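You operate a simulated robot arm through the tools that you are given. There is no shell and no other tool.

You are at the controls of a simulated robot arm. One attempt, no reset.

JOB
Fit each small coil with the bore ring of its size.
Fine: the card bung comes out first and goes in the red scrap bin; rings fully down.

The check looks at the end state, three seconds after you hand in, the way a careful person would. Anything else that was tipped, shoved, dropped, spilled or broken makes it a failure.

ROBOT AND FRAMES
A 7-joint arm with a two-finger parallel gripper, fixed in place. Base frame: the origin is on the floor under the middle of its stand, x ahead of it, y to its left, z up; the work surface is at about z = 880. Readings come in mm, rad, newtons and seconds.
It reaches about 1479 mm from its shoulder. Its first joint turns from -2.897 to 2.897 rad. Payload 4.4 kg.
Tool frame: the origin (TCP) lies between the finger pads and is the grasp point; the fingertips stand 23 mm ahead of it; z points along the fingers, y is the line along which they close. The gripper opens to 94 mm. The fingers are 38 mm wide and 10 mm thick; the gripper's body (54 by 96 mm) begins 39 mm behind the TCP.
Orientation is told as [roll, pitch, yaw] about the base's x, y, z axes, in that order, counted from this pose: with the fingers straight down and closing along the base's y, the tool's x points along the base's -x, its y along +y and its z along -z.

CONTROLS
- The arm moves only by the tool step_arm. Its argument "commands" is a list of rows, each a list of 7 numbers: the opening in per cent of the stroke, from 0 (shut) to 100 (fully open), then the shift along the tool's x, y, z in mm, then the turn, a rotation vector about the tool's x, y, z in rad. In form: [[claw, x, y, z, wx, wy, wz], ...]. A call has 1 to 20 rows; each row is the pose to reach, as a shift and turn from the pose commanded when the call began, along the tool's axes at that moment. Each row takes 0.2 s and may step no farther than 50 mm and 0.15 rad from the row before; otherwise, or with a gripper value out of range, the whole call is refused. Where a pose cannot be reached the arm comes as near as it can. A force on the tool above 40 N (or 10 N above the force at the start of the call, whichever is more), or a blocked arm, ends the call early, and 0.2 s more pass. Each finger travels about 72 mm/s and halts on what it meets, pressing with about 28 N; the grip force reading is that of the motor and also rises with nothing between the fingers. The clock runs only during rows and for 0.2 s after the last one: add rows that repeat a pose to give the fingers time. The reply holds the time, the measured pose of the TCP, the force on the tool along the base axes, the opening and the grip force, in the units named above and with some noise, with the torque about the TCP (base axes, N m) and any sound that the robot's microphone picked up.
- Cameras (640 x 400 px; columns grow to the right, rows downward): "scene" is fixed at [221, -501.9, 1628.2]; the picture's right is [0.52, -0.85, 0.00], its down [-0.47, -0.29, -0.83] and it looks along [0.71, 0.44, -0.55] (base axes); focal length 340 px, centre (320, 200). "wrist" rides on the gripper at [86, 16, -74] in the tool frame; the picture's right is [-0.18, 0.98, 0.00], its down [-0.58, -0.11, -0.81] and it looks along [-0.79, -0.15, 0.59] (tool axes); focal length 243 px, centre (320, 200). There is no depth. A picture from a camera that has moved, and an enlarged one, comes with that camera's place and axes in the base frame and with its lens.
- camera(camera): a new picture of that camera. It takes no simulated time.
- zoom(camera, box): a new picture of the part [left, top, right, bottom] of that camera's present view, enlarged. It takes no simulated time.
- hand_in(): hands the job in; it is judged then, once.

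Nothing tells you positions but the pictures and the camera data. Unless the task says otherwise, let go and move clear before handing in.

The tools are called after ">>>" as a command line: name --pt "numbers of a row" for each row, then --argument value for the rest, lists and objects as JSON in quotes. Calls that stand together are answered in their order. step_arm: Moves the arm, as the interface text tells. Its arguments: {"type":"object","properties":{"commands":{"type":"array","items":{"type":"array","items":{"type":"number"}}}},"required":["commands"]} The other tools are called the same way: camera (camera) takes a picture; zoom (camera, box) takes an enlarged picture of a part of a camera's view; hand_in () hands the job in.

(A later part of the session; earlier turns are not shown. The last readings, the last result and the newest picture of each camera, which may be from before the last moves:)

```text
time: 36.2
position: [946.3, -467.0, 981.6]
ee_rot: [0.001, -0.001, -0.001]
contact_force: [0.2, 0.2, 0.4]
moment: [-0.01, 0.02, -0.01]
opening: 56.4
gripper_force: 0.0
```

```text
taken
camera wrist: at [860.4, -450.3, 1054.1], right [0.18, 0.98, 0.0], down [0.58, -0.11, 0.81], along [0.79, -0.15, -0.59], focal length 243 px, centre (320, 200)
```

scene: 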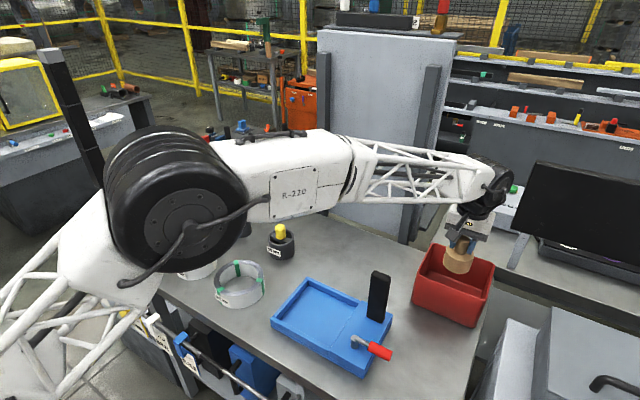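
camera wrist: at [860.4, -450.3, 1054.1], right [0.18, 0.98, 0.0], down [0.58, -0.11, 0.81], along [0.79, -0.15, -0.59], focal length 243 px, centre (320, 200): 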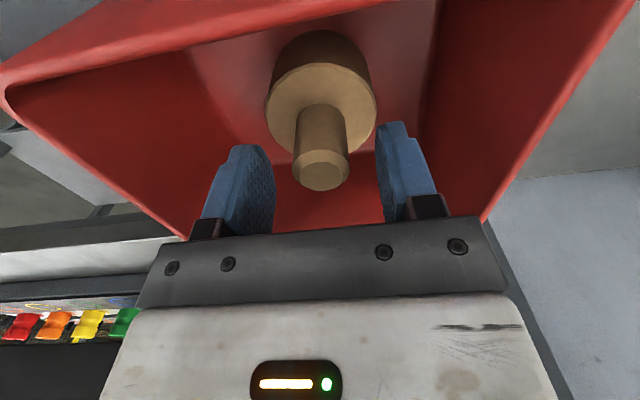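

The bung is standing in the bin, released. I'll rise clear and head back to the rings.

>>> step_arm --pt "60 0 0 -15 0 0 0" --pt "60 0 0 -40 0 0 0" --pt "60 0 0 -75 0 0 0" --pt "60 0 0 -115 0 0 0" --pt "60 0 0 -155 0 0 0" --pt "60 0 0 -200 0 0 0" --pt "60 0 0 -238 0 0 0" --pt "60 5 40 -238 0 0 0" --pt "60 10 80 -238 0 0 0" --pt "60 15 125 -238 0 0 0" --pt "60 20 170 -238 0 0 0" --pt "60 25 215 -238 0 0 0" --pt "60 30 260 -238 0 0 0" --pt "60 35 305 -238 0 0 0" --pt "60 40 350 -238 0 0 0" --pt "60 45 395 -238 0 0 0" --pt "60 50 440 -238 0 0 0"

>>> step_arm --pt "100 17 45 0 0 0 0" --pt "100 37 85 0 0 0 0" --pt "100 57 125 0 0 0 0" --pt "100 77 165 0 0 0 0" --pt "100 97 205 0 0 0 0" --pt "100 117 247 0 0 0 0" --pt "100 117 247 0 0 0 0"

>>> camera --camera "wrist"

>>> camera --camera "scene"

```text
time: 39.8
position: [897.6, -26.4, 1218.2]
ee_rot: [0.0, 0.0, -0.001]
contact_force: [0.3, -0.5, -0.6]
moment: [-0.04, 0.0, 0.0]
opening: 56.5
gripper_force: 0.0
```

```text
time: 41.4
position: [780.3, 221.1, 1220.2]
ee_rot: [0.0, 0.001, 0.0]
contact_force: [-0.6, 0.4, 0.4]
moment: [-0.01, 0.03, 0.0]
opening: 93.9
gripper_force: 0.1
```

```text
taken
camera wrist: at [693.9, 237.6, 1292.5], right [0.18, 0.98, 0.0], down [0.58, -0.11, 0.81], along [0.79, -0.15, -0.59], focal length 243 px, centre (320, 200)
```

wrist: 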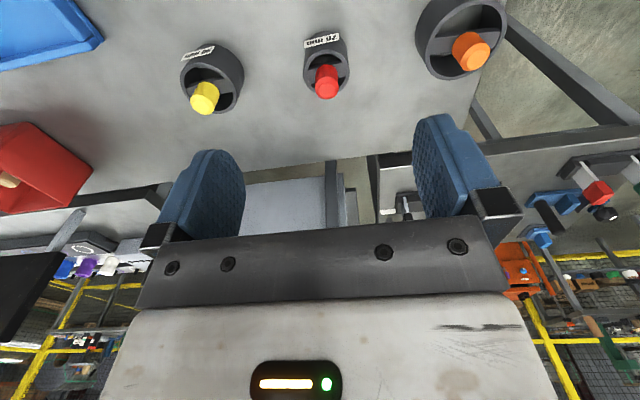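

```text
taken
```

scene: 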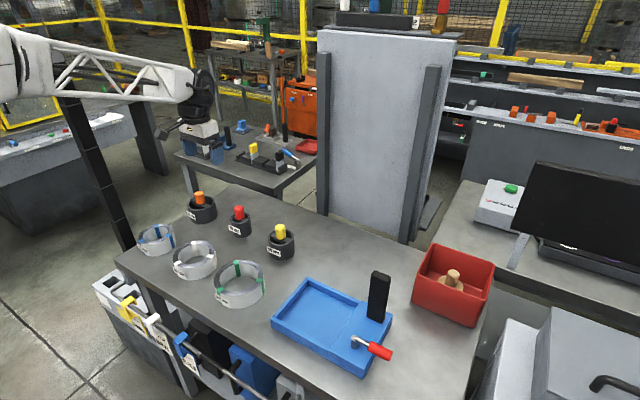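

>>> zoom --camera "wrist" --box '[160, 0, 360, 125]'

>>> zoom --camera "wrist" --box '[360, 0, 560, 125]'

>>> zoom --camera "scene" --box '[170, 180, 310, 270]'

```text
3.20 times, centred on (260, 62) of wrist
camera zoom: at [693.9, 237.6, 1292.5], right [0.18, 0.98, 0.0], down [0.58, -0.11, 0.81], along [0.79, -0.15, -0.59], focal length 776 px, centre (512, 640)
```

zoom: 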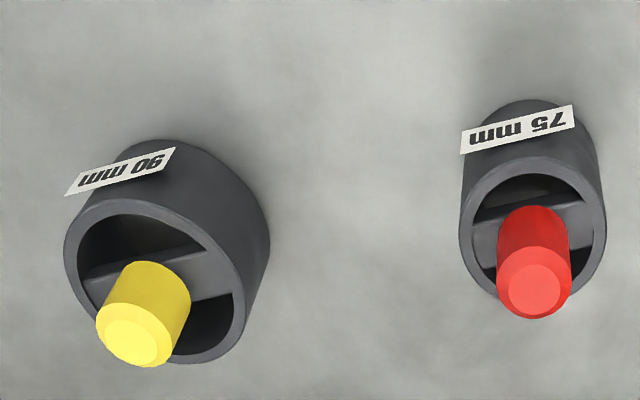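

```text
3.20 times, centred on (460, 62) of wrist
camera zoom: at [693.9, 237.6, 1292.5], right [0.18, 0.98, 0.0], down [0.58, -0.11, 0.81], along [0.79, -0.15, -0.59], focal length 776 px, centre (-128, 640)
```

zoom: 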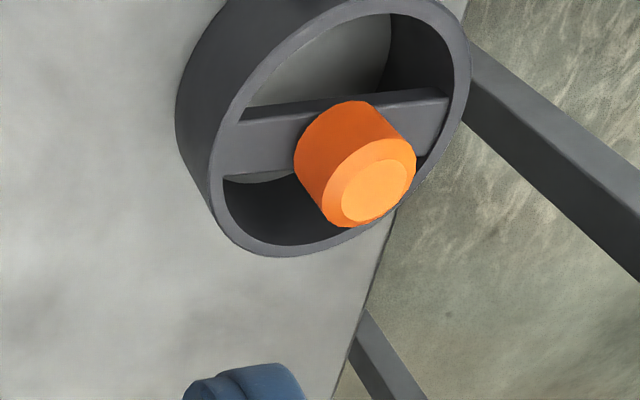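

```text
4.44 times, centred on (240, 225) of scene
camera zoom: at [221.0, -501.9, 1628.2], right [0.52, -0.85, 0.0], down [-0.47, -0.29, -0.83], along [0.71, 0.44, -0.55], focal length 1510 px, centre (676, 89)
```

zoom: 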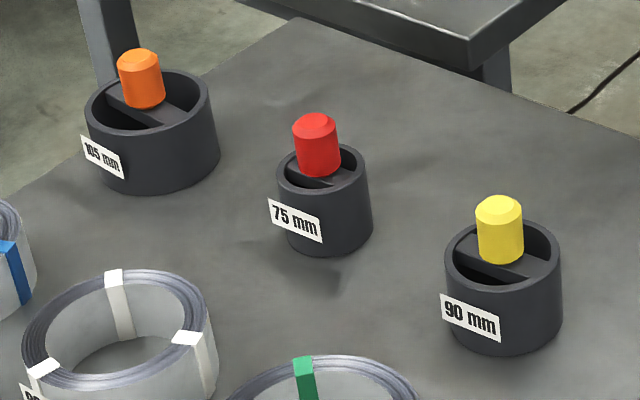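

The bung sits in the bin. The red (75) ring's knob triangulates to about (870, 216, 977); I'll go above it and check.

>>> step_arm --pt "100 -22 -1 20 0 0 0" --pt "100 -45 -3 50 0 0 0" --pt "100 -68 -4 85 0 0 0" --pt "100 -90 -5.5 120 0 0 0" --pt "100 -90 -5.5 160 0 0 0" --pt "100 -90 -5.5 160 0 0 0"

>>> camera --camera "wrist"

>>> zoom --camera "wrist" --box '[240, 0, 400, 130]'

```text
time: 42.8
position: [869.1, 214.6, 1058.7]
ee_rot: [0.0, 0.0, 0.0]
contact_force: [-0.1, -0.5, -0.3]
moment: [0.0, 0.02, 0.0]
opening: 94.1
gripper_force: 0.0
```

```text
taken
camera wrist: at [783.6, 230.9, 1132.0], right [0.18, 0.98, 0.0], down [0.58, -0.11, 0.81], along [0.79, -0.15, -0.59], focal length 243 px, centre (320, 200)
```

wrist: 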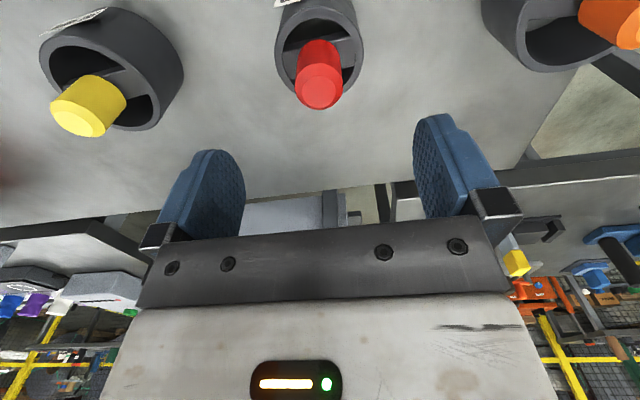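

```text
3.08 times, centred on (320, 65) of wrist
camera zoom: at [783.6, 230.9, 1132.0], right [0.18, 0.98, 0.0], down [0.58, -0.11, 0.81], along [0.79, -0.15, -0.59], focal length 746 px, centre (320, 615)
```

zoom: 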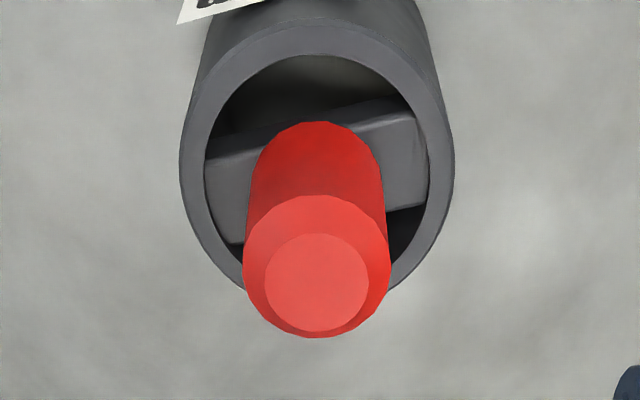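

The red knob is directly under the tool. I'll descend and grip it above the ring's rim.

>>> step_arm --pt "100 0 0 20 0 0 0" --pt "100 0 0 40 0 0 0" --pt "100 0 0 60 0 0 0" --pt "100 0 0 75 0 0 0" --pt "100 0 0 88 0 0 0" --pt "100 0 0 95 0 0 0" --pt "100 0 0 95 0 0 0"

>>> zoom --camera "wrist" --box '[140, 0, 500, 240]'

>>> zoom --camera "scene" --box '[190, 170, 290, 260]'

```text
time: 44.4
position: [869.1, 215.2, 962.7]
ee_rot: [0.0, 0.0, -0.001]
contact_force: [0.5, 0.1, -0.6]
moment: [-0.01, 0.02, -0.01]
opening: 94.0
gripper_force: 0.1
```

```text
1.67 times, centred on (320, 120) of wrist
camera zoom: at [783.4, 231.5, 1036.5], right [0.18, 0.98, 0.0], down [0.58, -0.11, 0.81], along [0.79, -0.15, -0.59], focal length 404 px, centre (320, 333)
```

zoom: 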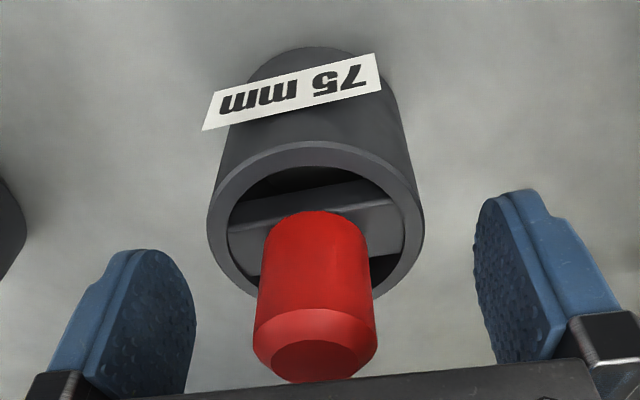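

```text
4.44 times, centred on (240, 215) of scene
camera zoom: at [221.0, -501.9, 1628.2], right [0.52, -0.85, 0.0], down [-0.47, -0.29, -0.83], along [0.71, 0.44, -0.55], focal length 1510 px, centre (676, 133)
```

zoom: 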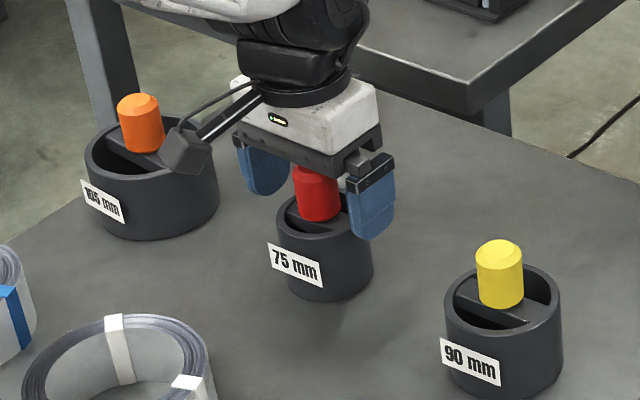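

>>> step_arm --pt "70 0 0 0 0 0 0" --pt "45 0 0 0 0 0 0" --pt "25 0 0 0 0 0 0" --pt "10 0 0 0 0 0 0" --pt "0 0 0 0 0 0 0" --pt "0 0 0 0 0 0 0" --pt "0 0 0 0 0 0 0"

>>> zoom --camera "wrist" --box '[140, 0, 500, 240]'

```text
time: 46.0
position: [869.4, 215.4, 964.6]
ee_rot: [0.001, 0.002, 0.001]
contact_force: [0.5, -0.9, 0.4]
moment: [0.0, 0.01, -0.01]
opening: 65.9
gripper_force: 27.8
```

```text
1.67 times, centred on (320, 120) of wrist
camera zoom: at [783.4, 231.5, 1036.7], right [0.18, 0.98, 0.0], down [0.58, -0.11, 0.81], along [0.79, -0.15, -0.59], focal length 404 px, centre (320, 333)
```

zoom: 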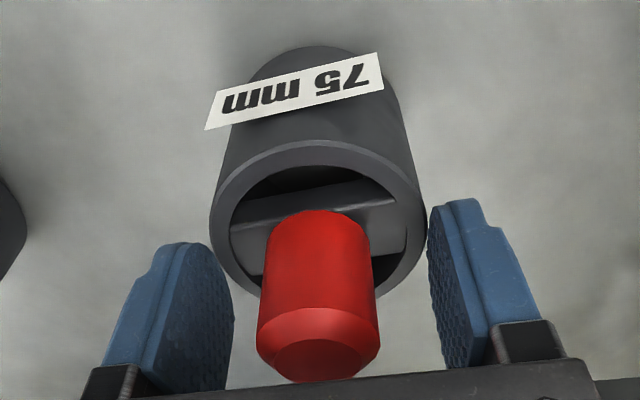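

The fingertips met the ring's outer wall (66 mm), so the rim is higher than I took it, about z 942. I'll open, rise 13 mm and close on the knob proper.

>>> step_arm --pt "85 0 0 0 0 0 0" --pt "85 0 0 0 0 0 0" --pt "85 0 0 -6 0 0 0" --pt "85 0 0 -12 0 0 0" --pt "85 0 0 -12 0 0 0"

>>> zoom --camera "wrist" --box '[140, 0, 500, 240]'

>>> zoom --camera "scene" --box '[210, 190, 270, 250]'

```text
time: 47.2
position: [870.0, 214.6, 975.0]
ee_rot: [0.001, -0.001, 0.0]
contact_force: [0.2, 0.8, 1.2]
moment: [0.04, -0.03, 0.03]
opening: 80.1
gripper_force: 0.1
```

```text
1.67 times, centred on (320, 120) of wrist
camera zoom: at [783.4, 231.2, 1049.0], right [0.18, 0.98, 0.0], down [0.58, -0.11, 0.81], along [0.79, -0.15, -0.59], focal length 404 px, centre (320, 333)
```

zoom: 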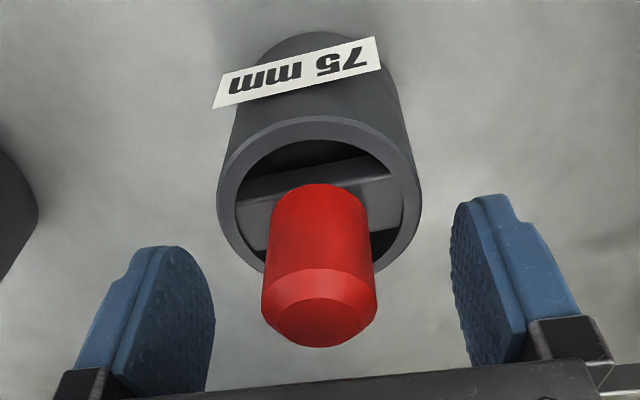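

```text
6.67 times, centred on (240, 220) of scene
camera zoom: at [221.0, -501.9, 1628.2], right [0.52, -0.85, 0.0], down [-0.47, -0.29, -0.83], along [0.71, 0.44, -0.55], focal length 2265 px, centre (853, 67)
```

zoom: 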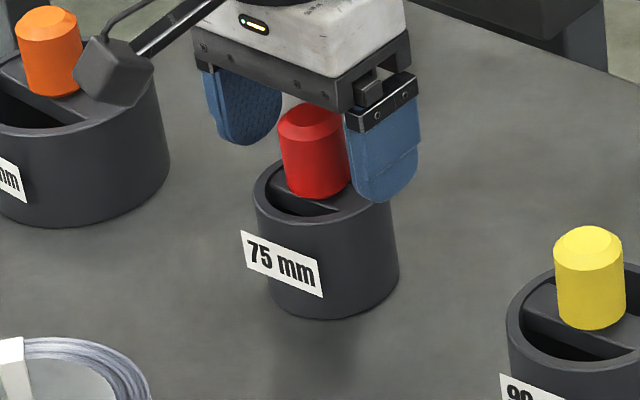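

>>> step_arm --pt "60 0 0 0 0 0 0" --pt "40 0 0 0 0 0 0" --pt "20 0 0 0 0 0 0" --pt "0 0 0 0 0 0 0" --pt "0 0 0 0 0 0 0" --pt "0 0 0 0 0 0 0"

>>> zoom --camera "wrist" --box '[140, 0, 500, 240]'

>>> zoom --camera "scene" --box '[210, 190, 270, 250]'

```text
time: 48.6
position: [869.7, 214.5, 976.2]
ee_rot: [0.0, 0.0, -0.001]
contact_force: [1.2, 0.0, 0.0]
moment: [-0.02, -0.06, -0.01]
opening: 31.5
gripper_force: 28.0
```

```text
1.67 times, centred on (320, 120) of wrist
camera zoom: at [783.4, 231.2, 1048.9], right [0.18, 0.98, 0.0], down [0.58, -0.11, 0.81], along [0.79, -0.15, -0.59], focal length 404 px, centre (320, 333)
```

zoom: 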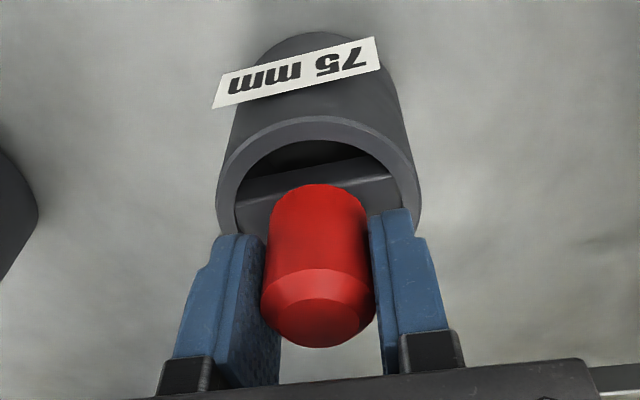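

```text
6.67 times, centred on (240, 220) of scene
camera zoom: at [221.0, -501.9, 1628.2], right [0.52, -0.85, 0.0], down [-0.47, -0.29, -0.83], along [0.71, 0.44, -0.55], focal length 2265 px, centre (853, 67)
```

zoom: 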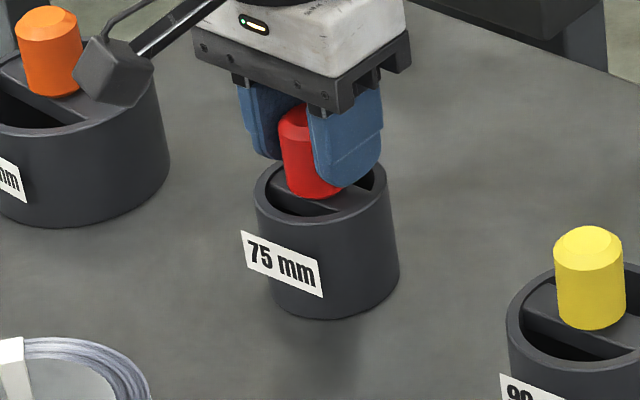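

The red knob is gripped (31.5 mm). I'll lift slowly to check it holds.

>>> step_arm --pt "0 0 0 -2 0 0 0" --pt "0 0 0 -4 0 0 0" --pt "0 0 0 -7 0 0 0" --pt "0 0 0 -11 0 0 0" --pt "0 0 0 -15 0 0 0" --pt "0 0 0 -20 0 0 0" --pt "0 0 0 -25 0 0 0" --pt "0 0 0 -30 0 0 0"

>>> zoom --camera "wrist" --box '[140, 0, 500, 240]'

>>> zoom --camera "scene" --box '[210, 180, 270, 250]'

```text
time: 50.4
position: [870.1, 215.1, 1006.2]
ee_rot: [0.001, 0.0, 0.0]
contact_force: [0.2, 0.2, -1.0]
moment: [0.04, -0.02, 0.02]
opening: 31.5
gripper_force: 28.0
```

```text
1.67 times, centred on (320, 120) of wrist
camera zoom: at [783.5, 230.8, 1079.2], right [0.18, 0.98, 0.0], down [0.58, -0.11, 0.81], along [0.79, -0.15, -0.59], focal length 404 px, centre (320, 333)
```

zoom: 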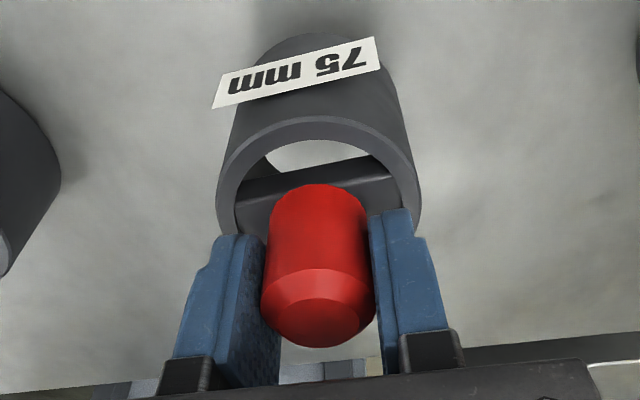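

```text
5.71 times, centred on (240, 215) of scene
camera zoom: at [221.0, -501.9, 1628.2], right [0.52, -0.85, 0.0], down [-0.47, -0.29, -0.83], along [0.71, 0.44, -0.55], focal length 1941 px, centre (777, 114)
```

zoom: 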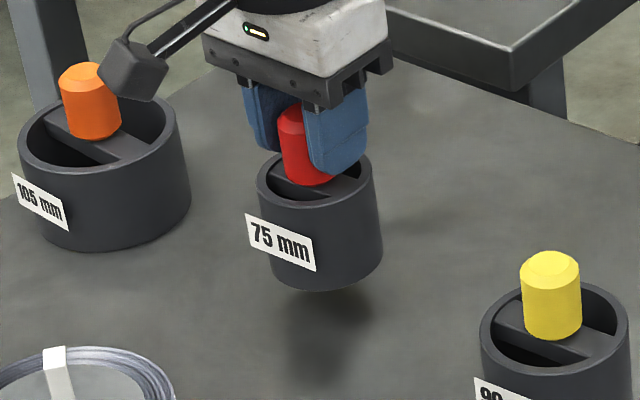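

The ring lifts cleanly. I'll raise it and go to a spot where the wrist camera sees the empty 75 mm coil beside the held ring.

>>> step_arm --pt "0 0 0 -15 0 0 0" --pt "0 0 0 -40 0 0 0" --pt "0 0 0 -75 0 0 0" --pt "0 0 0 -110 0 0 0" --pt "0 10 0 -145 0 0 0" --pt "0 35 8 -165 0 0 0" --pt "0 70 19 -165 0 0 0" --pt "0 105 30 -165 0 0 0" --pt "0 140 41 -165 0 0 0" --pt "0 175 52 -165 0 0 0" --pt "0 210 63 -165 0 0 0" --pt "0 245 74 -165 0 0 0" --pt "0 270 85 -165 0 0 0" --pt "0 270 85 -165 0 0 0"

>>> camera --camera "wrist"

>>> zoom --camera "wrist" --box '[360, 0, 560, 125]'

>>> zoom --camera "scene" --box '[120, 200, 220, 290]'

```text
time: 53.4
position: [599.0, 300.1, 1170.2]
ee_rot: [0.002, 0.001, 0.0]
contact_force: [0.2, -0.4, -0.5]
moment: [-0.01, -0.01, 0.01]
opening: 31.2
gripper_force: 27.4
```

```text
taken
camera wrist: at [513.2, 316.6, 1243.9], right [0.18, 0.98, 0.0], down [0.58, -0.11, 0.81], along [0.79, -0.15, -0.59], focal length 243 px, centre (320, 200)
```

wrist: 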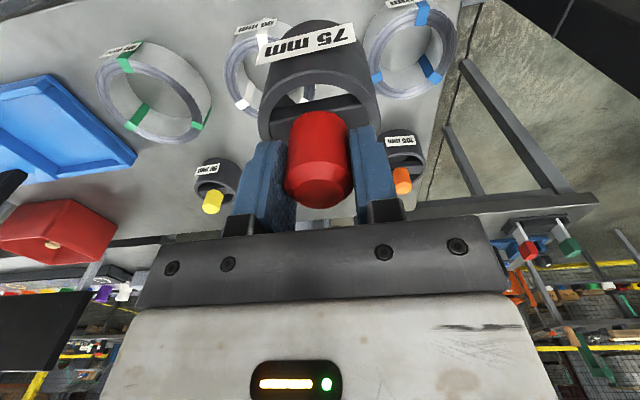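

```text
3.20 times, centred on (460, 62) of wrist
camera zoom: at [513.2, 316.6, 1243.9], right [0.18, 0.98, 0.0], down [0.58, -0.11, 0.81], along [0.79, -0.15, -0.59], focal length 776 px, centre (-128, 640)
```

zoom: 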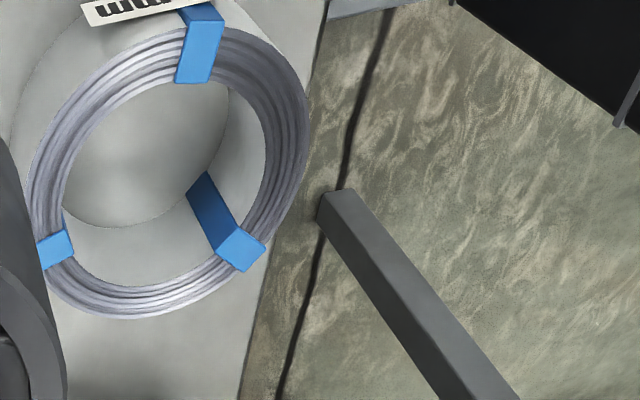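

```text
4.44 times, centred on (170, 245) of scene
camera zoom: at [221.0, -501.9, 1628.2], right [0.52, -0.85, 0.0], down [-0.47, -0.29, -0.83], along [0.71, 0.44, -0.55], focal length 1510 px, centre (987, 0)
```

zoom: 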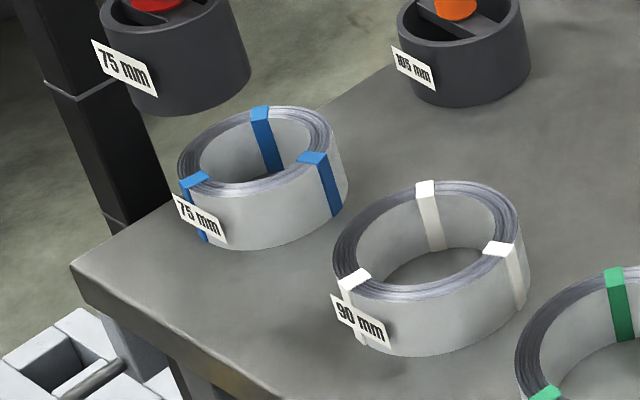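

Fitting the rim edges puts the 75 mm coil's bore centre near (669, 401) with its rim at z ≈ 930; the ring is about 66 mm across and hangs 95 mm below the TCP. I'll line it up above the coil.

>>> step_arm --pt "0 -18 26 0 0 0 0" --pt "0 -36 52 0 0 0 0" --pt "0 -54 78 0 0 0 0" --pt "0 -70 101 0 0 0 0" --pt "0 -70 101 30 0 0 0" --pt "0 -70 101 60 0 0 0" --pt "0 -70 101 90 0 0 0" --pt "0 -70 101 90 0 0 0"

>>> zoom --camera "wrist" --box '[180, 0, 460, 175]'

>>> zoom --camera "scene" --box '[120, 180, 220, 270]'

```text
time: 55.2
position: [669.6, 400.7, 1081.3]
ee_rot: [0.002, 0.003, 0.0]
contact_force: [0.1, -0.5, -1.7]
moment: [0.02, -0.01, -0.01]
opening: 31.5
gripper_force: 27.7
```

```text
2.29 times, centred on (320, 88) of wrist
camera zoom: at [583.7, 418.0, 1154.2], right [0.18, 0.98, 0.0], down [0.58, -0.11, 0.81], along [0.79, -0.15, -0.59], focal length 555 px, centre (320, 457)
```

zoom: 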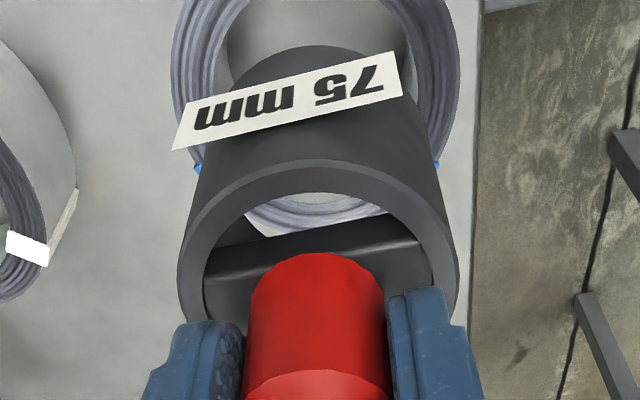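

```text
4.44 times, centred on (170, 225) of scene
camera zoom: at [221.0, -501.9, 1628.2], right [0.52, -0.85, 0.0], down [-0.47, -0.29, -0.83], along [0.71, 0.44, -0.55], focal length 1510 px, centre (987, 89)
```

zoom: 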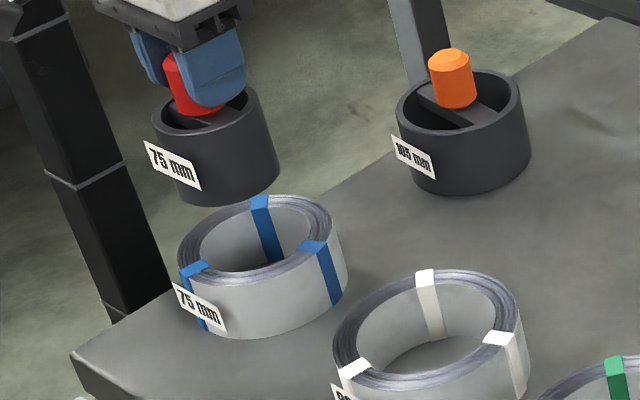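

>>> zoom --camera "scene" --box '[150, 190, 205, 260]'

>>> zoom --camera "wrist" --box '[240, 0, 400, 120]'

```text
5.71 times, centred on (178, 225) of scene
camera zoom: at [221.0, -501.9, 1628.2], right [0.52, -0.85, 0.0], down [-0.47, -0.29, -0.83], along [0.71, 0.44, -0.55], focal length 1941 px, centre (1134, 57)
```

zoom: 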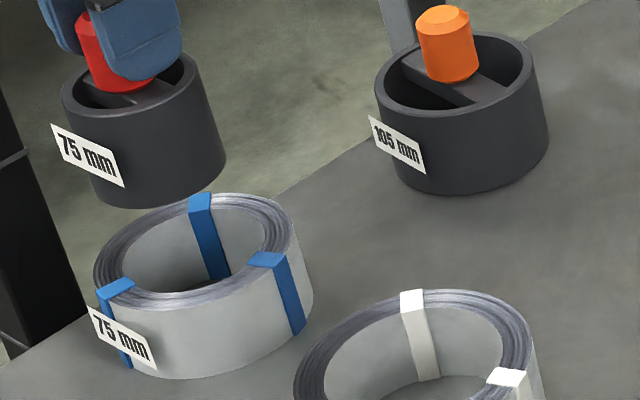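

```text
3.33 times, centred on (320, 60) of wrist
camera zoom: at [583.7, 418.0, 1154.2], right [0.18, 0.98, 0.0], down [0.58, -0.11, 0.81], along [0.79, -0.15, -0.59], focal length 809 px, centre (320, 667)
```

zoom: 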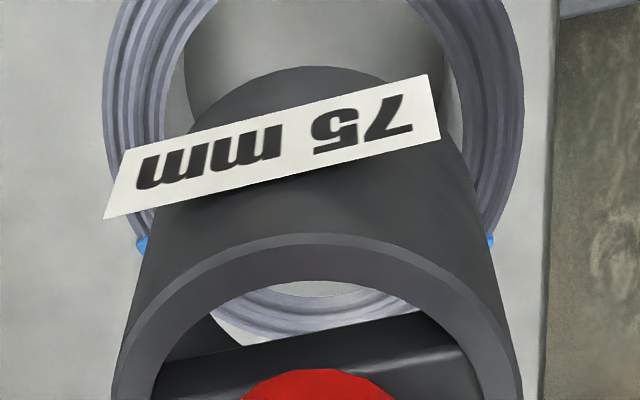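

Ring and coil are concentric in the wrist view. I'll lower to just above the rim and check once more.

>>> step_arm --pt "0 0 0 10 0 0 0" --pt "0 0 0 20 0 0 0" --pt "0 0 0 30 0 0 0" --pt "0 0 0 38 0 0 0" --pt "0 0 0 44 0 0 0" --pt "0 0 0 44 0 0 0"

>>> zoom --camera "wrist" --box '[220, 0, 420, 150]'

>>> zoom --camera "scene" --box '[140, 190, 200, 260]'

```text
time: 56.6
position: [669.2, 400.6, 1037.3]
ee_rot: [-0.001, 0.001, 0.0]
contact_force: [-0.4, -0.2, -2.0]
moment: [-0.02, 0.0, -0.02]
opening: 31.3
gripper_force: 27.7
```

```text
2.67 times, centred on (320, 75) of wrist
camera zoom: at [583.6, 417.9, 1110.5], right [0.18, 0.98, 0.0], down [0.58, -0.11, 0.81], along [0.79, -0.15, -0.59], focal length 647 px, centre (320, 533)
```

zoom: 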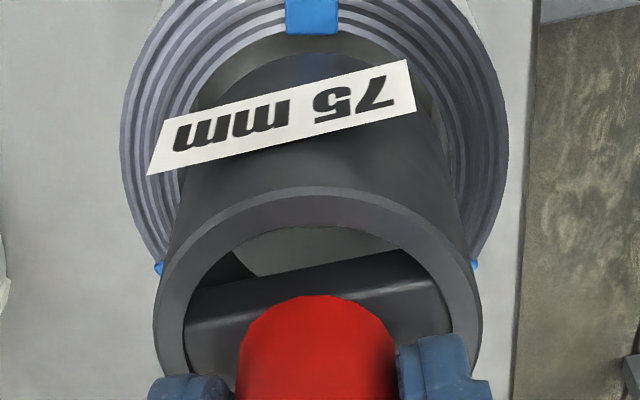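

```text
5.71 times, centred on (170, 225) of scene
camera zoom: at [221.0, -501.9, 1628.2], right [0.52, -0.85, 0.0], down [-0.47, -0.29, -0.83], along [0.71, 0.44, -0.55], focal length 1941 px, centre (1177, 57)
```

zoom: 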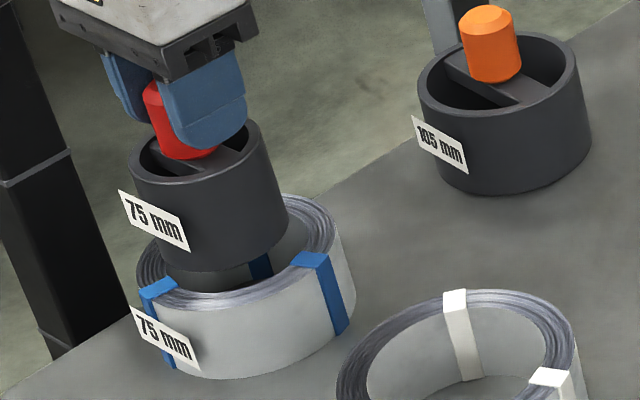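

>>> zoom --camera "wrist" --box '[255, 0, 385, 80]'

>>> zoom --camera "scene" --box '[150, 210, 190, 250]'

```text
4.92 times, centred on (320, 40) of wrist
camera zoom: at [583.6, 417.9, 1110.5], right [0.18, 0.98, 0.0], down [0.58, -0.11, 0.81], along [0.79, -0.15, -0.59], focal length 1194 px, centre (320, 988)
```

zoom: 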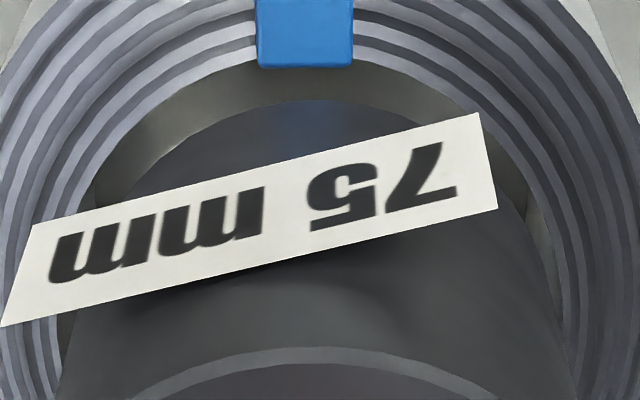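

```text
10.00 times, centred on (170, 230) of scene
camera zoom: at [221.0, -501.9, 1628.2], right [0.52, -0.85, 0.0], down [-0.47, -0.29, -0.83], along [0.71, 0.44, -0.55], focal length 3397 px, centre (1820, -100)
```

zoom: 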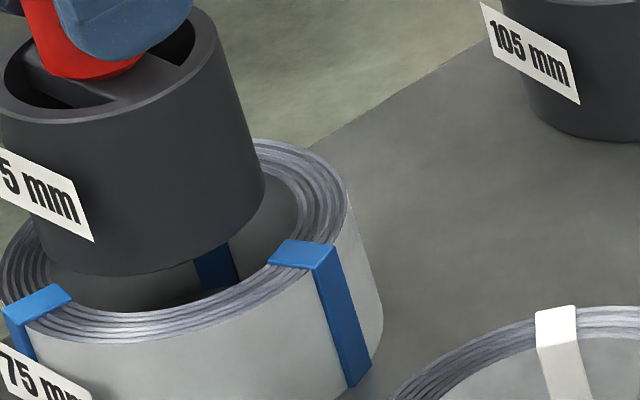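

The ring sits slightly toward the robot and to the left of the bore; I'll nudge it +3 mm in x and -2 mm in y and recheck.

>>> step_arm --pt "0 -3 -2 0 0 0 0" --pt "0 -3 -2 3 0 0 0" --pt "0 -3 -2 3 0 0 0"

>>> zoom --camera "wrist" --box '[255, 0, 385, 80]'

>>> zoom --camera "scene" --box '[145, 210, 195, 250]'

```text
time: 57.4
position: [673.0, 399.0, 1034.5]
ee_rot: [-0.001, -0.001, 0.0]
contact_force: [-0.3, -0.7, -0.9]
moment: [0.0, 0.0, 0.0]
opening: 31.6
gripper_force: 27.6
```

```text
4.92 times, centred on (320, 40) of wrist
camera zoom: at [586.7, 415.6, 1107.6], right [0.18, 0.98, 0.0], down [0.58, -0.11, 0.81], along [0.79, -0.15, -0.59], focal length 1194 px, centre (320, 988)
```

zoom: 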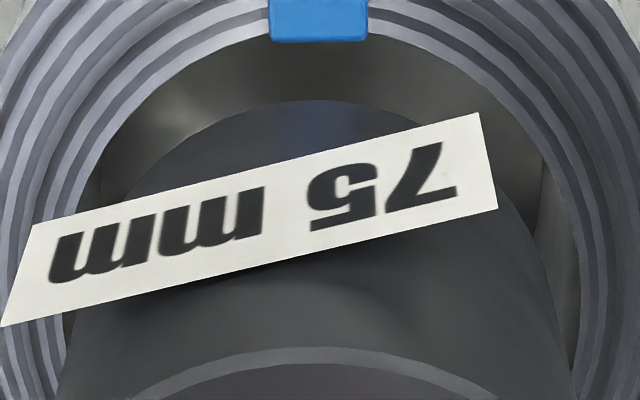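

```text
10.00 times, centred on (170, 230) of scene
camera zoom: at [221.0, -501.9, 1628.2], right [0.52, -0.85, 0.0], down [-0.47, -0.29, -0.83], along [0.71, 0.44, -0.55], focal length 3397 px, centre (1820, -100)
```

zoom: 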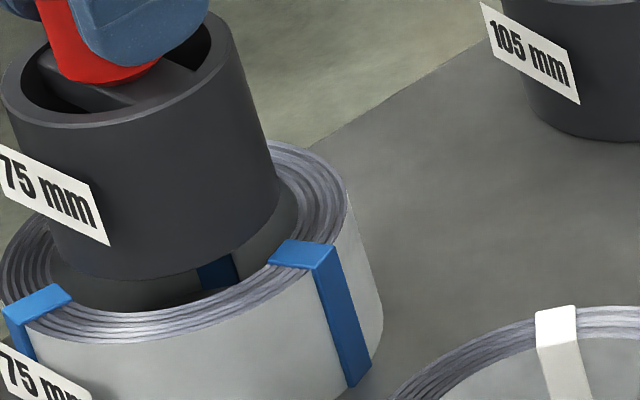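

Gaps around the ring look even now. I'll lower slowly into the bore.

>>> step_arm --pt "0 0 0 2 0 0 0" --pt "0 0 0 4 0 0 0" --pt "0 0 0 6 0 0 0" --pt "0 0 0 8 0 0 0" --pt "0 0 0 10 0 0 0" --pt "0 0 0 12 0 0 0" --pt "0 0 0 14 0 0 0" --pt "0 0 0 16 0 0 0" --pt "0 0 0 18 0 0 0" --pt "0 0 0 20 0 0 0"

>>> zoom --camera "wrist" --box '[220, 0, 420, 150]'

>>> zoom --camera "scene" --box '[145, 210, 195, 250]'

```text
time: 59.6
position: [671.5, 398.2, 1014.5]
ee_rot: [0.0, -0.001, 0.002]
contact_force: [0.8, 0.6, -1.5]
moment: [0.02, -0.03, -0.03]
opening: 31.3
gripper_force: 28.3
```

```text
2.67 times, centred on (320, 75) of wrist
camera zoom: at [586.4, 415.3, 1087.1], right [0.18, 0.98, 0.0], down [0.58, -0.11, 0.81], along [0.79, -0.15, -0.59], focal length 647 px, centre (320, 533)
```

zoom: 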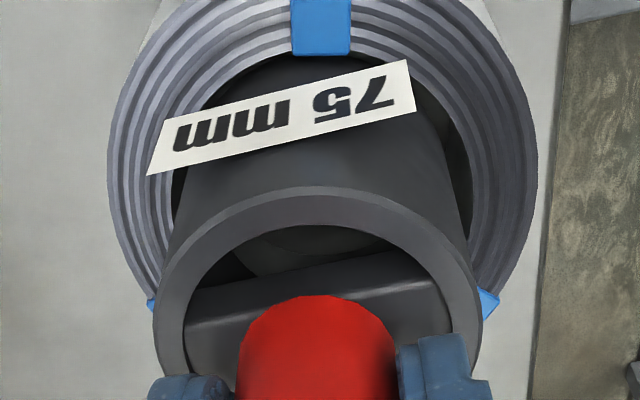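

```text
10.00 times, centred on (170, 230) of scene
camera zoom: at [221.0, -501.9, 1628.2], right [0.52, -0.85, 0.0], down [-0.47, -0.29, -0.83], along [0.71, 0.44, -0.55], focal length 3397 px, centre (1820, -100)
```

zoom: 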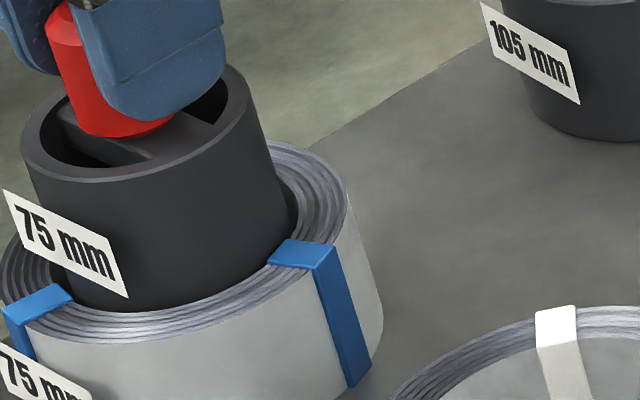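

The ring is entering the bore with no contact. Continuing down.

>>> step_arm --pt "0 0 1 2 0 0 0" --pt "0 0 1 4 0 0 0" --pt "0 0 1 6 0 0 0" --pt "0 0 1 8 0 0 0" --pt "0 0 1 10 0 0 0" --pt "0 0 1 12 0 0 0" --pt "0 0 1 14 0 0 0" --pt "0 0 1 16 0 0 0" --pt "0 0 1 18 0 0 0" --pt "0 0 1 20 0 0 0"

>>> zoom --camera "wrist" --box '[220, 0, 420, 150]'

>>> zoom --camera "scene" --box '[145, 210, 195, 250]'

```text
time: 61.8
position: [672.8, 399.2, 995.0]
ee_rot: [0.0, 0.0, -0.001]
contact_force: [0.8, 0.6, -1.9]
moment: [0.03, 0.02, -0.02]
opening: 31.4
gripper_force: 28.0
```

```text
2.67 times, centred on (320, 75) of wrist
camera zoom: at [586.7, 416.2, 1067.4], right [0.18, 0.98, 0.0], down [0.58, -0.11, 0.81], along [0.79, -0.15, -0.59], focal length 647 px, centre (320, 533)
```

zoom: 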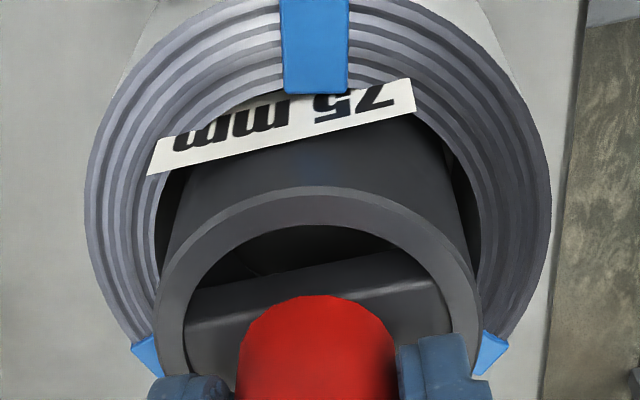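

```text
10.00 times, centred on (170, 230) of scene
camera zoom: at [221.0, -501.9, 1628.2], right [0.52, -0.85, 0.0], down [-0.47, -0.29, -0.83], along [0.71, 0.44, -0.55], focal length 3397 px, centre (1820, -100)
```

zoom: 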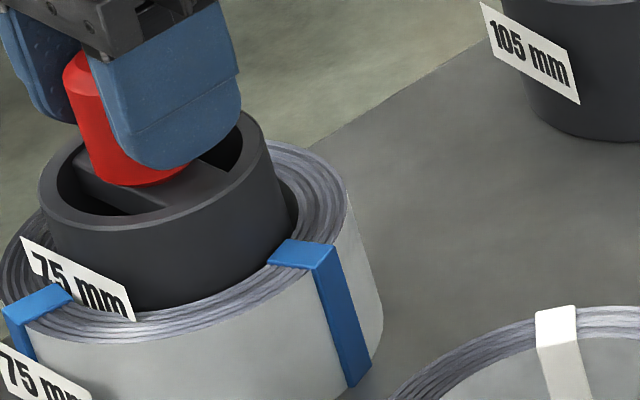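

The tag passes freely; no force. Going the last stretch to the table.

>>> step_arm --pt "0 0 0 2 0 0 0" --pt "0 0 0 4 0 0 0" --pt "0 0 0 6 0 0 0" --pt "0 0 0 8 0 0 0" --pt "0 0 0 10 0 0 0" --pt "0 0 0 12 0 0 0" --pt "0 0 0 14 0 0 0" --pt "0 0 0 15.5 0 0 0" --pt "0 0 0 16.5 0 0 0" --pt "0 0 0 17.5 0 0 0"

>>> zoom --camera "wrist" --box '[220, 0, 420, 150]'

>>> zoom --camera "scene" --box '[145, 210, 195, 250]'

```text
time: 64.0
position: [672.8, 399.8, 976.8]
ee_rot: [-0.003, 0.0, 0.001]
contact_force: [-0.7, -0.1, -1.9]
moment: [-0.01, -0.02, 0.03]
opening: 31.3
gripper_force: 28.2
```

```text
2.67 times, centred on (320, 75) of wrist
camera zoom: at [586.4, 416.1, 1049.4], right [0.18, 0.98, 0.0], down [0.58, -0.11, 0.81], along [0.79, -0.15, -0.59], focal length 647 px, centre (320, 533)
```

zoom: 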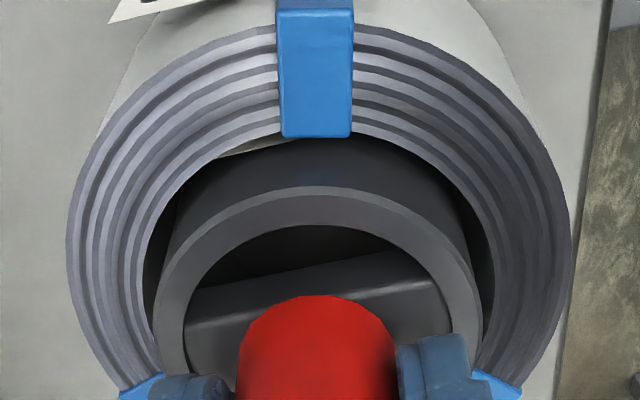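

```text
10.00 times, centred on (170, 230) of scene
camera zoom: at [221.0, -501.9, 1628.2], right [0.52, -0.85, 0.0], down [-0.47, -0.29, -0.83], along [0.71, 0.44, -0.55], focal length 3397 px, centre (1820, -100)
```

zoom: 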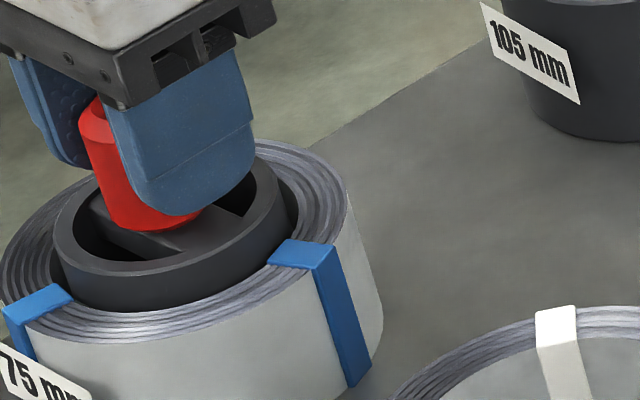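

>>> step_arm --pt "0 0 0 0.7 0 0 0" --pt "0 0 0 1.4 0 0 0" --pt "0 0 0 2 0 0 0"

```text
time: 64.8
position: [673.0, 399.9, 976.6]
ee_rot: [0.002, -0.003, 0.0]
contact_force: [-4.7, -2.6, 17.6]
moment: [-0.13, 0.67, 0.04]
opening: 31.3
gripper_force: 28.3
```

The ring bottomed out (17 N) at the same height it had on the table, so it is fully down. I'll release and rise.

>>> step_arm --pt "0 0 0 -1.5 0 0 0" --pt "20 0 0 -1.5 0 0 0" --pt "45 0 0 -1.5 0 0 0" --pt "55 0 0 -1.5 0 0 0" --pt "55 0 0 -1.5 0 0 0"

>>> zoom --camera "scene" --box '[145, 210, 195, 250]'

```text
time: 66.0
position: [672.3, 401.4, 974.3]
ee_rot: [0.0, 0.0, 0.001]
contact_force: [0.9, -0.1, -0.1]
moment: [0.01, -0.02, -0.02]
opening: 51.9
gripper_force: 0.0
```

```text
10.00 times, centred on (170, 230) of scene
camera zoom: at [221.0, -501.9, 1628.2], right [0.52, -0.85, 0.0], down [-0.47, -0.29, -0.83], along [0.71, 0.44, -0.55], focal length 3397 px, centre (1820, -100)
```

zoom: 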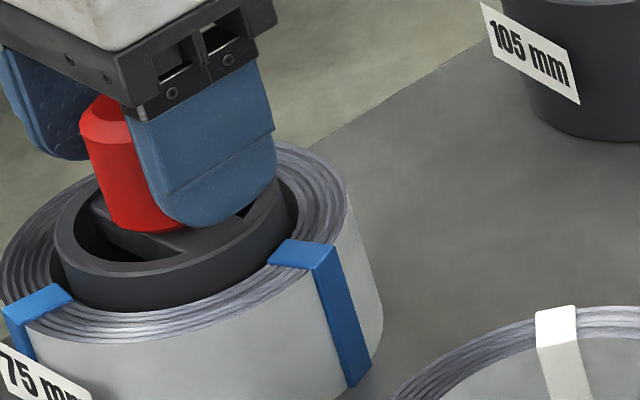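

>>> step_arm --pt "60 0 0 -10 0 0 0" --pt "60 0 0 -30 0 0 0" --pt "60 0 0 -60 0 0 0" --pt "60 0 0 -95 0 0 0" --pt "70 0 0 -130 0 0 0" --pt "100 -10 -20 -160 0 0 0" --pt "100 -25 -50 -175 0 0 0" --pt "100 -40 -80 -175 0 0 0" --pt "100 -55 -115 -175 0 0 0" --pt "100 -70 -150 -175 0 0 0" --pt "100 -85 -185 -175 0 0 0" --pt "100 -90 -220 -175 0 0 0" --pt "100 -95 -255 -175 0 0 0" --pt "100 -100 -290 -175 0 0 0" --pt "100 -103 -330 -175 0 0 0" --pt "100 -103 -365 -175 0 0 0" --pt "100 -103 -365 -175 0 0 0"

>>> camera --camera "wrist"

>>> camera --camera "scene"

>>> zoom --camera "scene" --box '[120, 190, 220, 290]'

```text
time: 69.6
position: [774.9, 34.3, 1151.7]
ee_rot: [0.0, 0.001, 0.0]
contact_force: [-1.2, -0.4, 0.0]
moment: [0.02, -0.03, -0.01]
opening: 93.9
gripper_force: 0.0
```

```text
taken
camera wrist: at [688.9, 51.0, 1224.5], right [0.18, 0.98, 0.0], down [0.58, -0.11, 0.81], along [0.79, -0.15, -0.59], focal length 243 px, centre (320, 200)
```

wrist: 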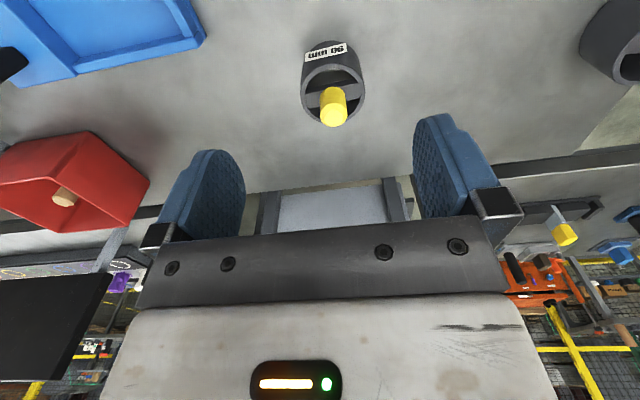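

```text
taken
```

scene: 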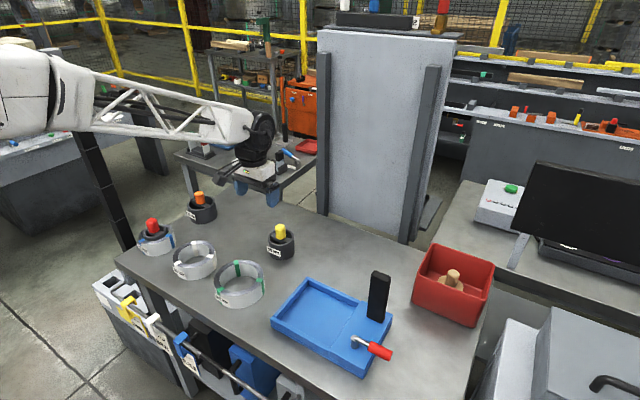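

```text
4.00 times, centred on (170, 240) of scene
camera zoom: at [221.0, -501.9, 1628.2], right [0.52, -0.85, 0.0], down [-0.47, -0.29, -0.83], along [0.71, 0.44, -0.55], focal length 1359 px, centre (920, 40)
```

zoom: 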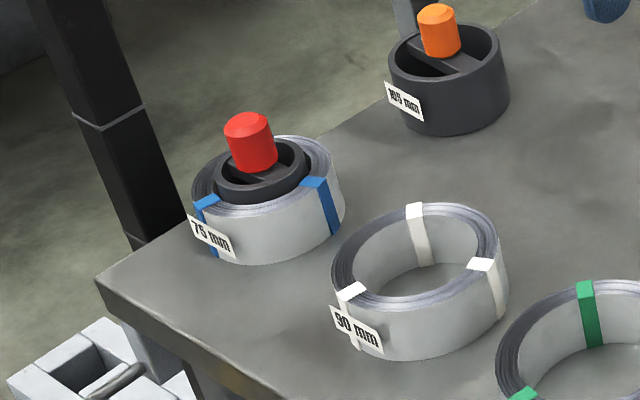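

The 75 mm coil is done. Now I'll measure the yellow (90 mm) ring.

>>> zoom --camera "wrist" --box '[250, 20, 410, 140]'

>>> zoom --camera "scene" --box '[250, 210, 310, 270]'

```text
3.33 times, centred on (330, 80) of wrist
camera zoom: at [688.9, 51.0, 1224.5], right [0.18, 0.98, 0.0], down [0.58, -0.11, 0.81], along [0.79, -0.15, -0.59], focal length 809 px, centre (287, 600)
```

zoom: 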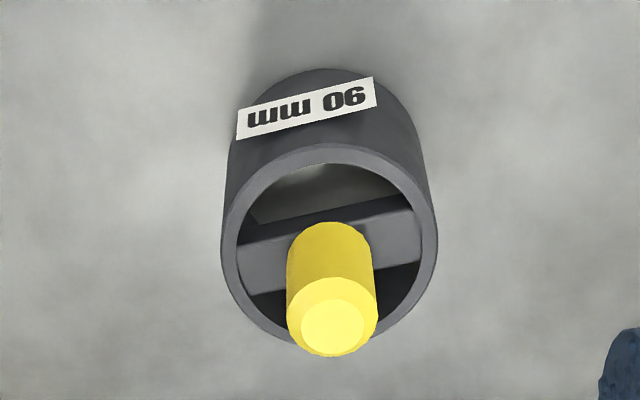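

```text
6.67 times, centred on (280, 240) of scene
camera zoom: at [221.0, -501.9, 1628.2], right [0.52, -0.85, 0.0], down [-0.47, -0.29, -0.83], along [0.71, 0.44, -0.55], focal length 2265 px, centre (587, -67)
```

zoom: 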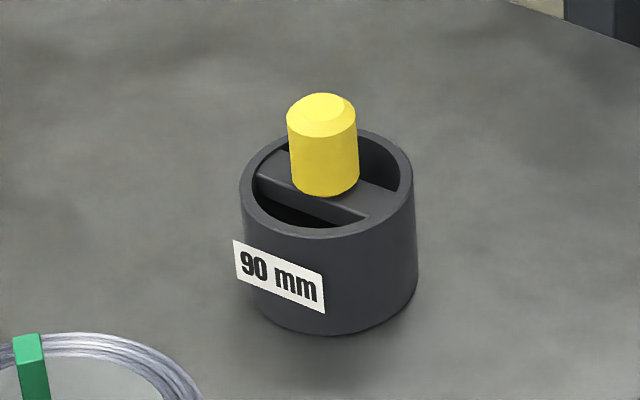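

>>> step_arm --pt "100 -25 0.5 15 0 0 0" --pt "100 -50 1 35 0 0 0" --pt "100 -75 1.5 60 0 0 0" --pt "100 -86.7 1.7 91 0 0 0" --pt "100 -86.7 1.7 91 0 0 0"

>>> zoom --camera "wrist" --box '[240, 0, 400, 130]'

```text
time: 70.8
position: [861.3, 35.0, 1059.1]
ee_rot: [0.001, 0.0, 0.0]
contact_force: [-0.7, -0.2, 0.0]
moment: [0.0, 0.0, 0.01]
opening: 94.3
gripper_force: 0.1
```

```text
3.08 times, centred on (320, 65) of wrist
camera zoom: at [776.2, 51.7, 1132.2], right [0.18, 0.98, 0.0], down [0.58, -0.11, 0.81], along [0.79, -0.15, -0.59], focal length 746 px, centre (320, 615)
```

zoom: 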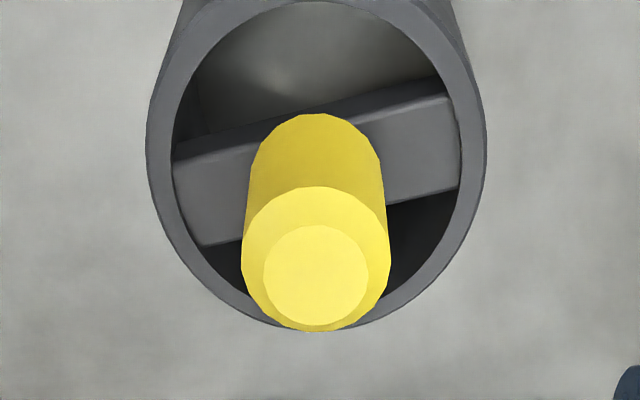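

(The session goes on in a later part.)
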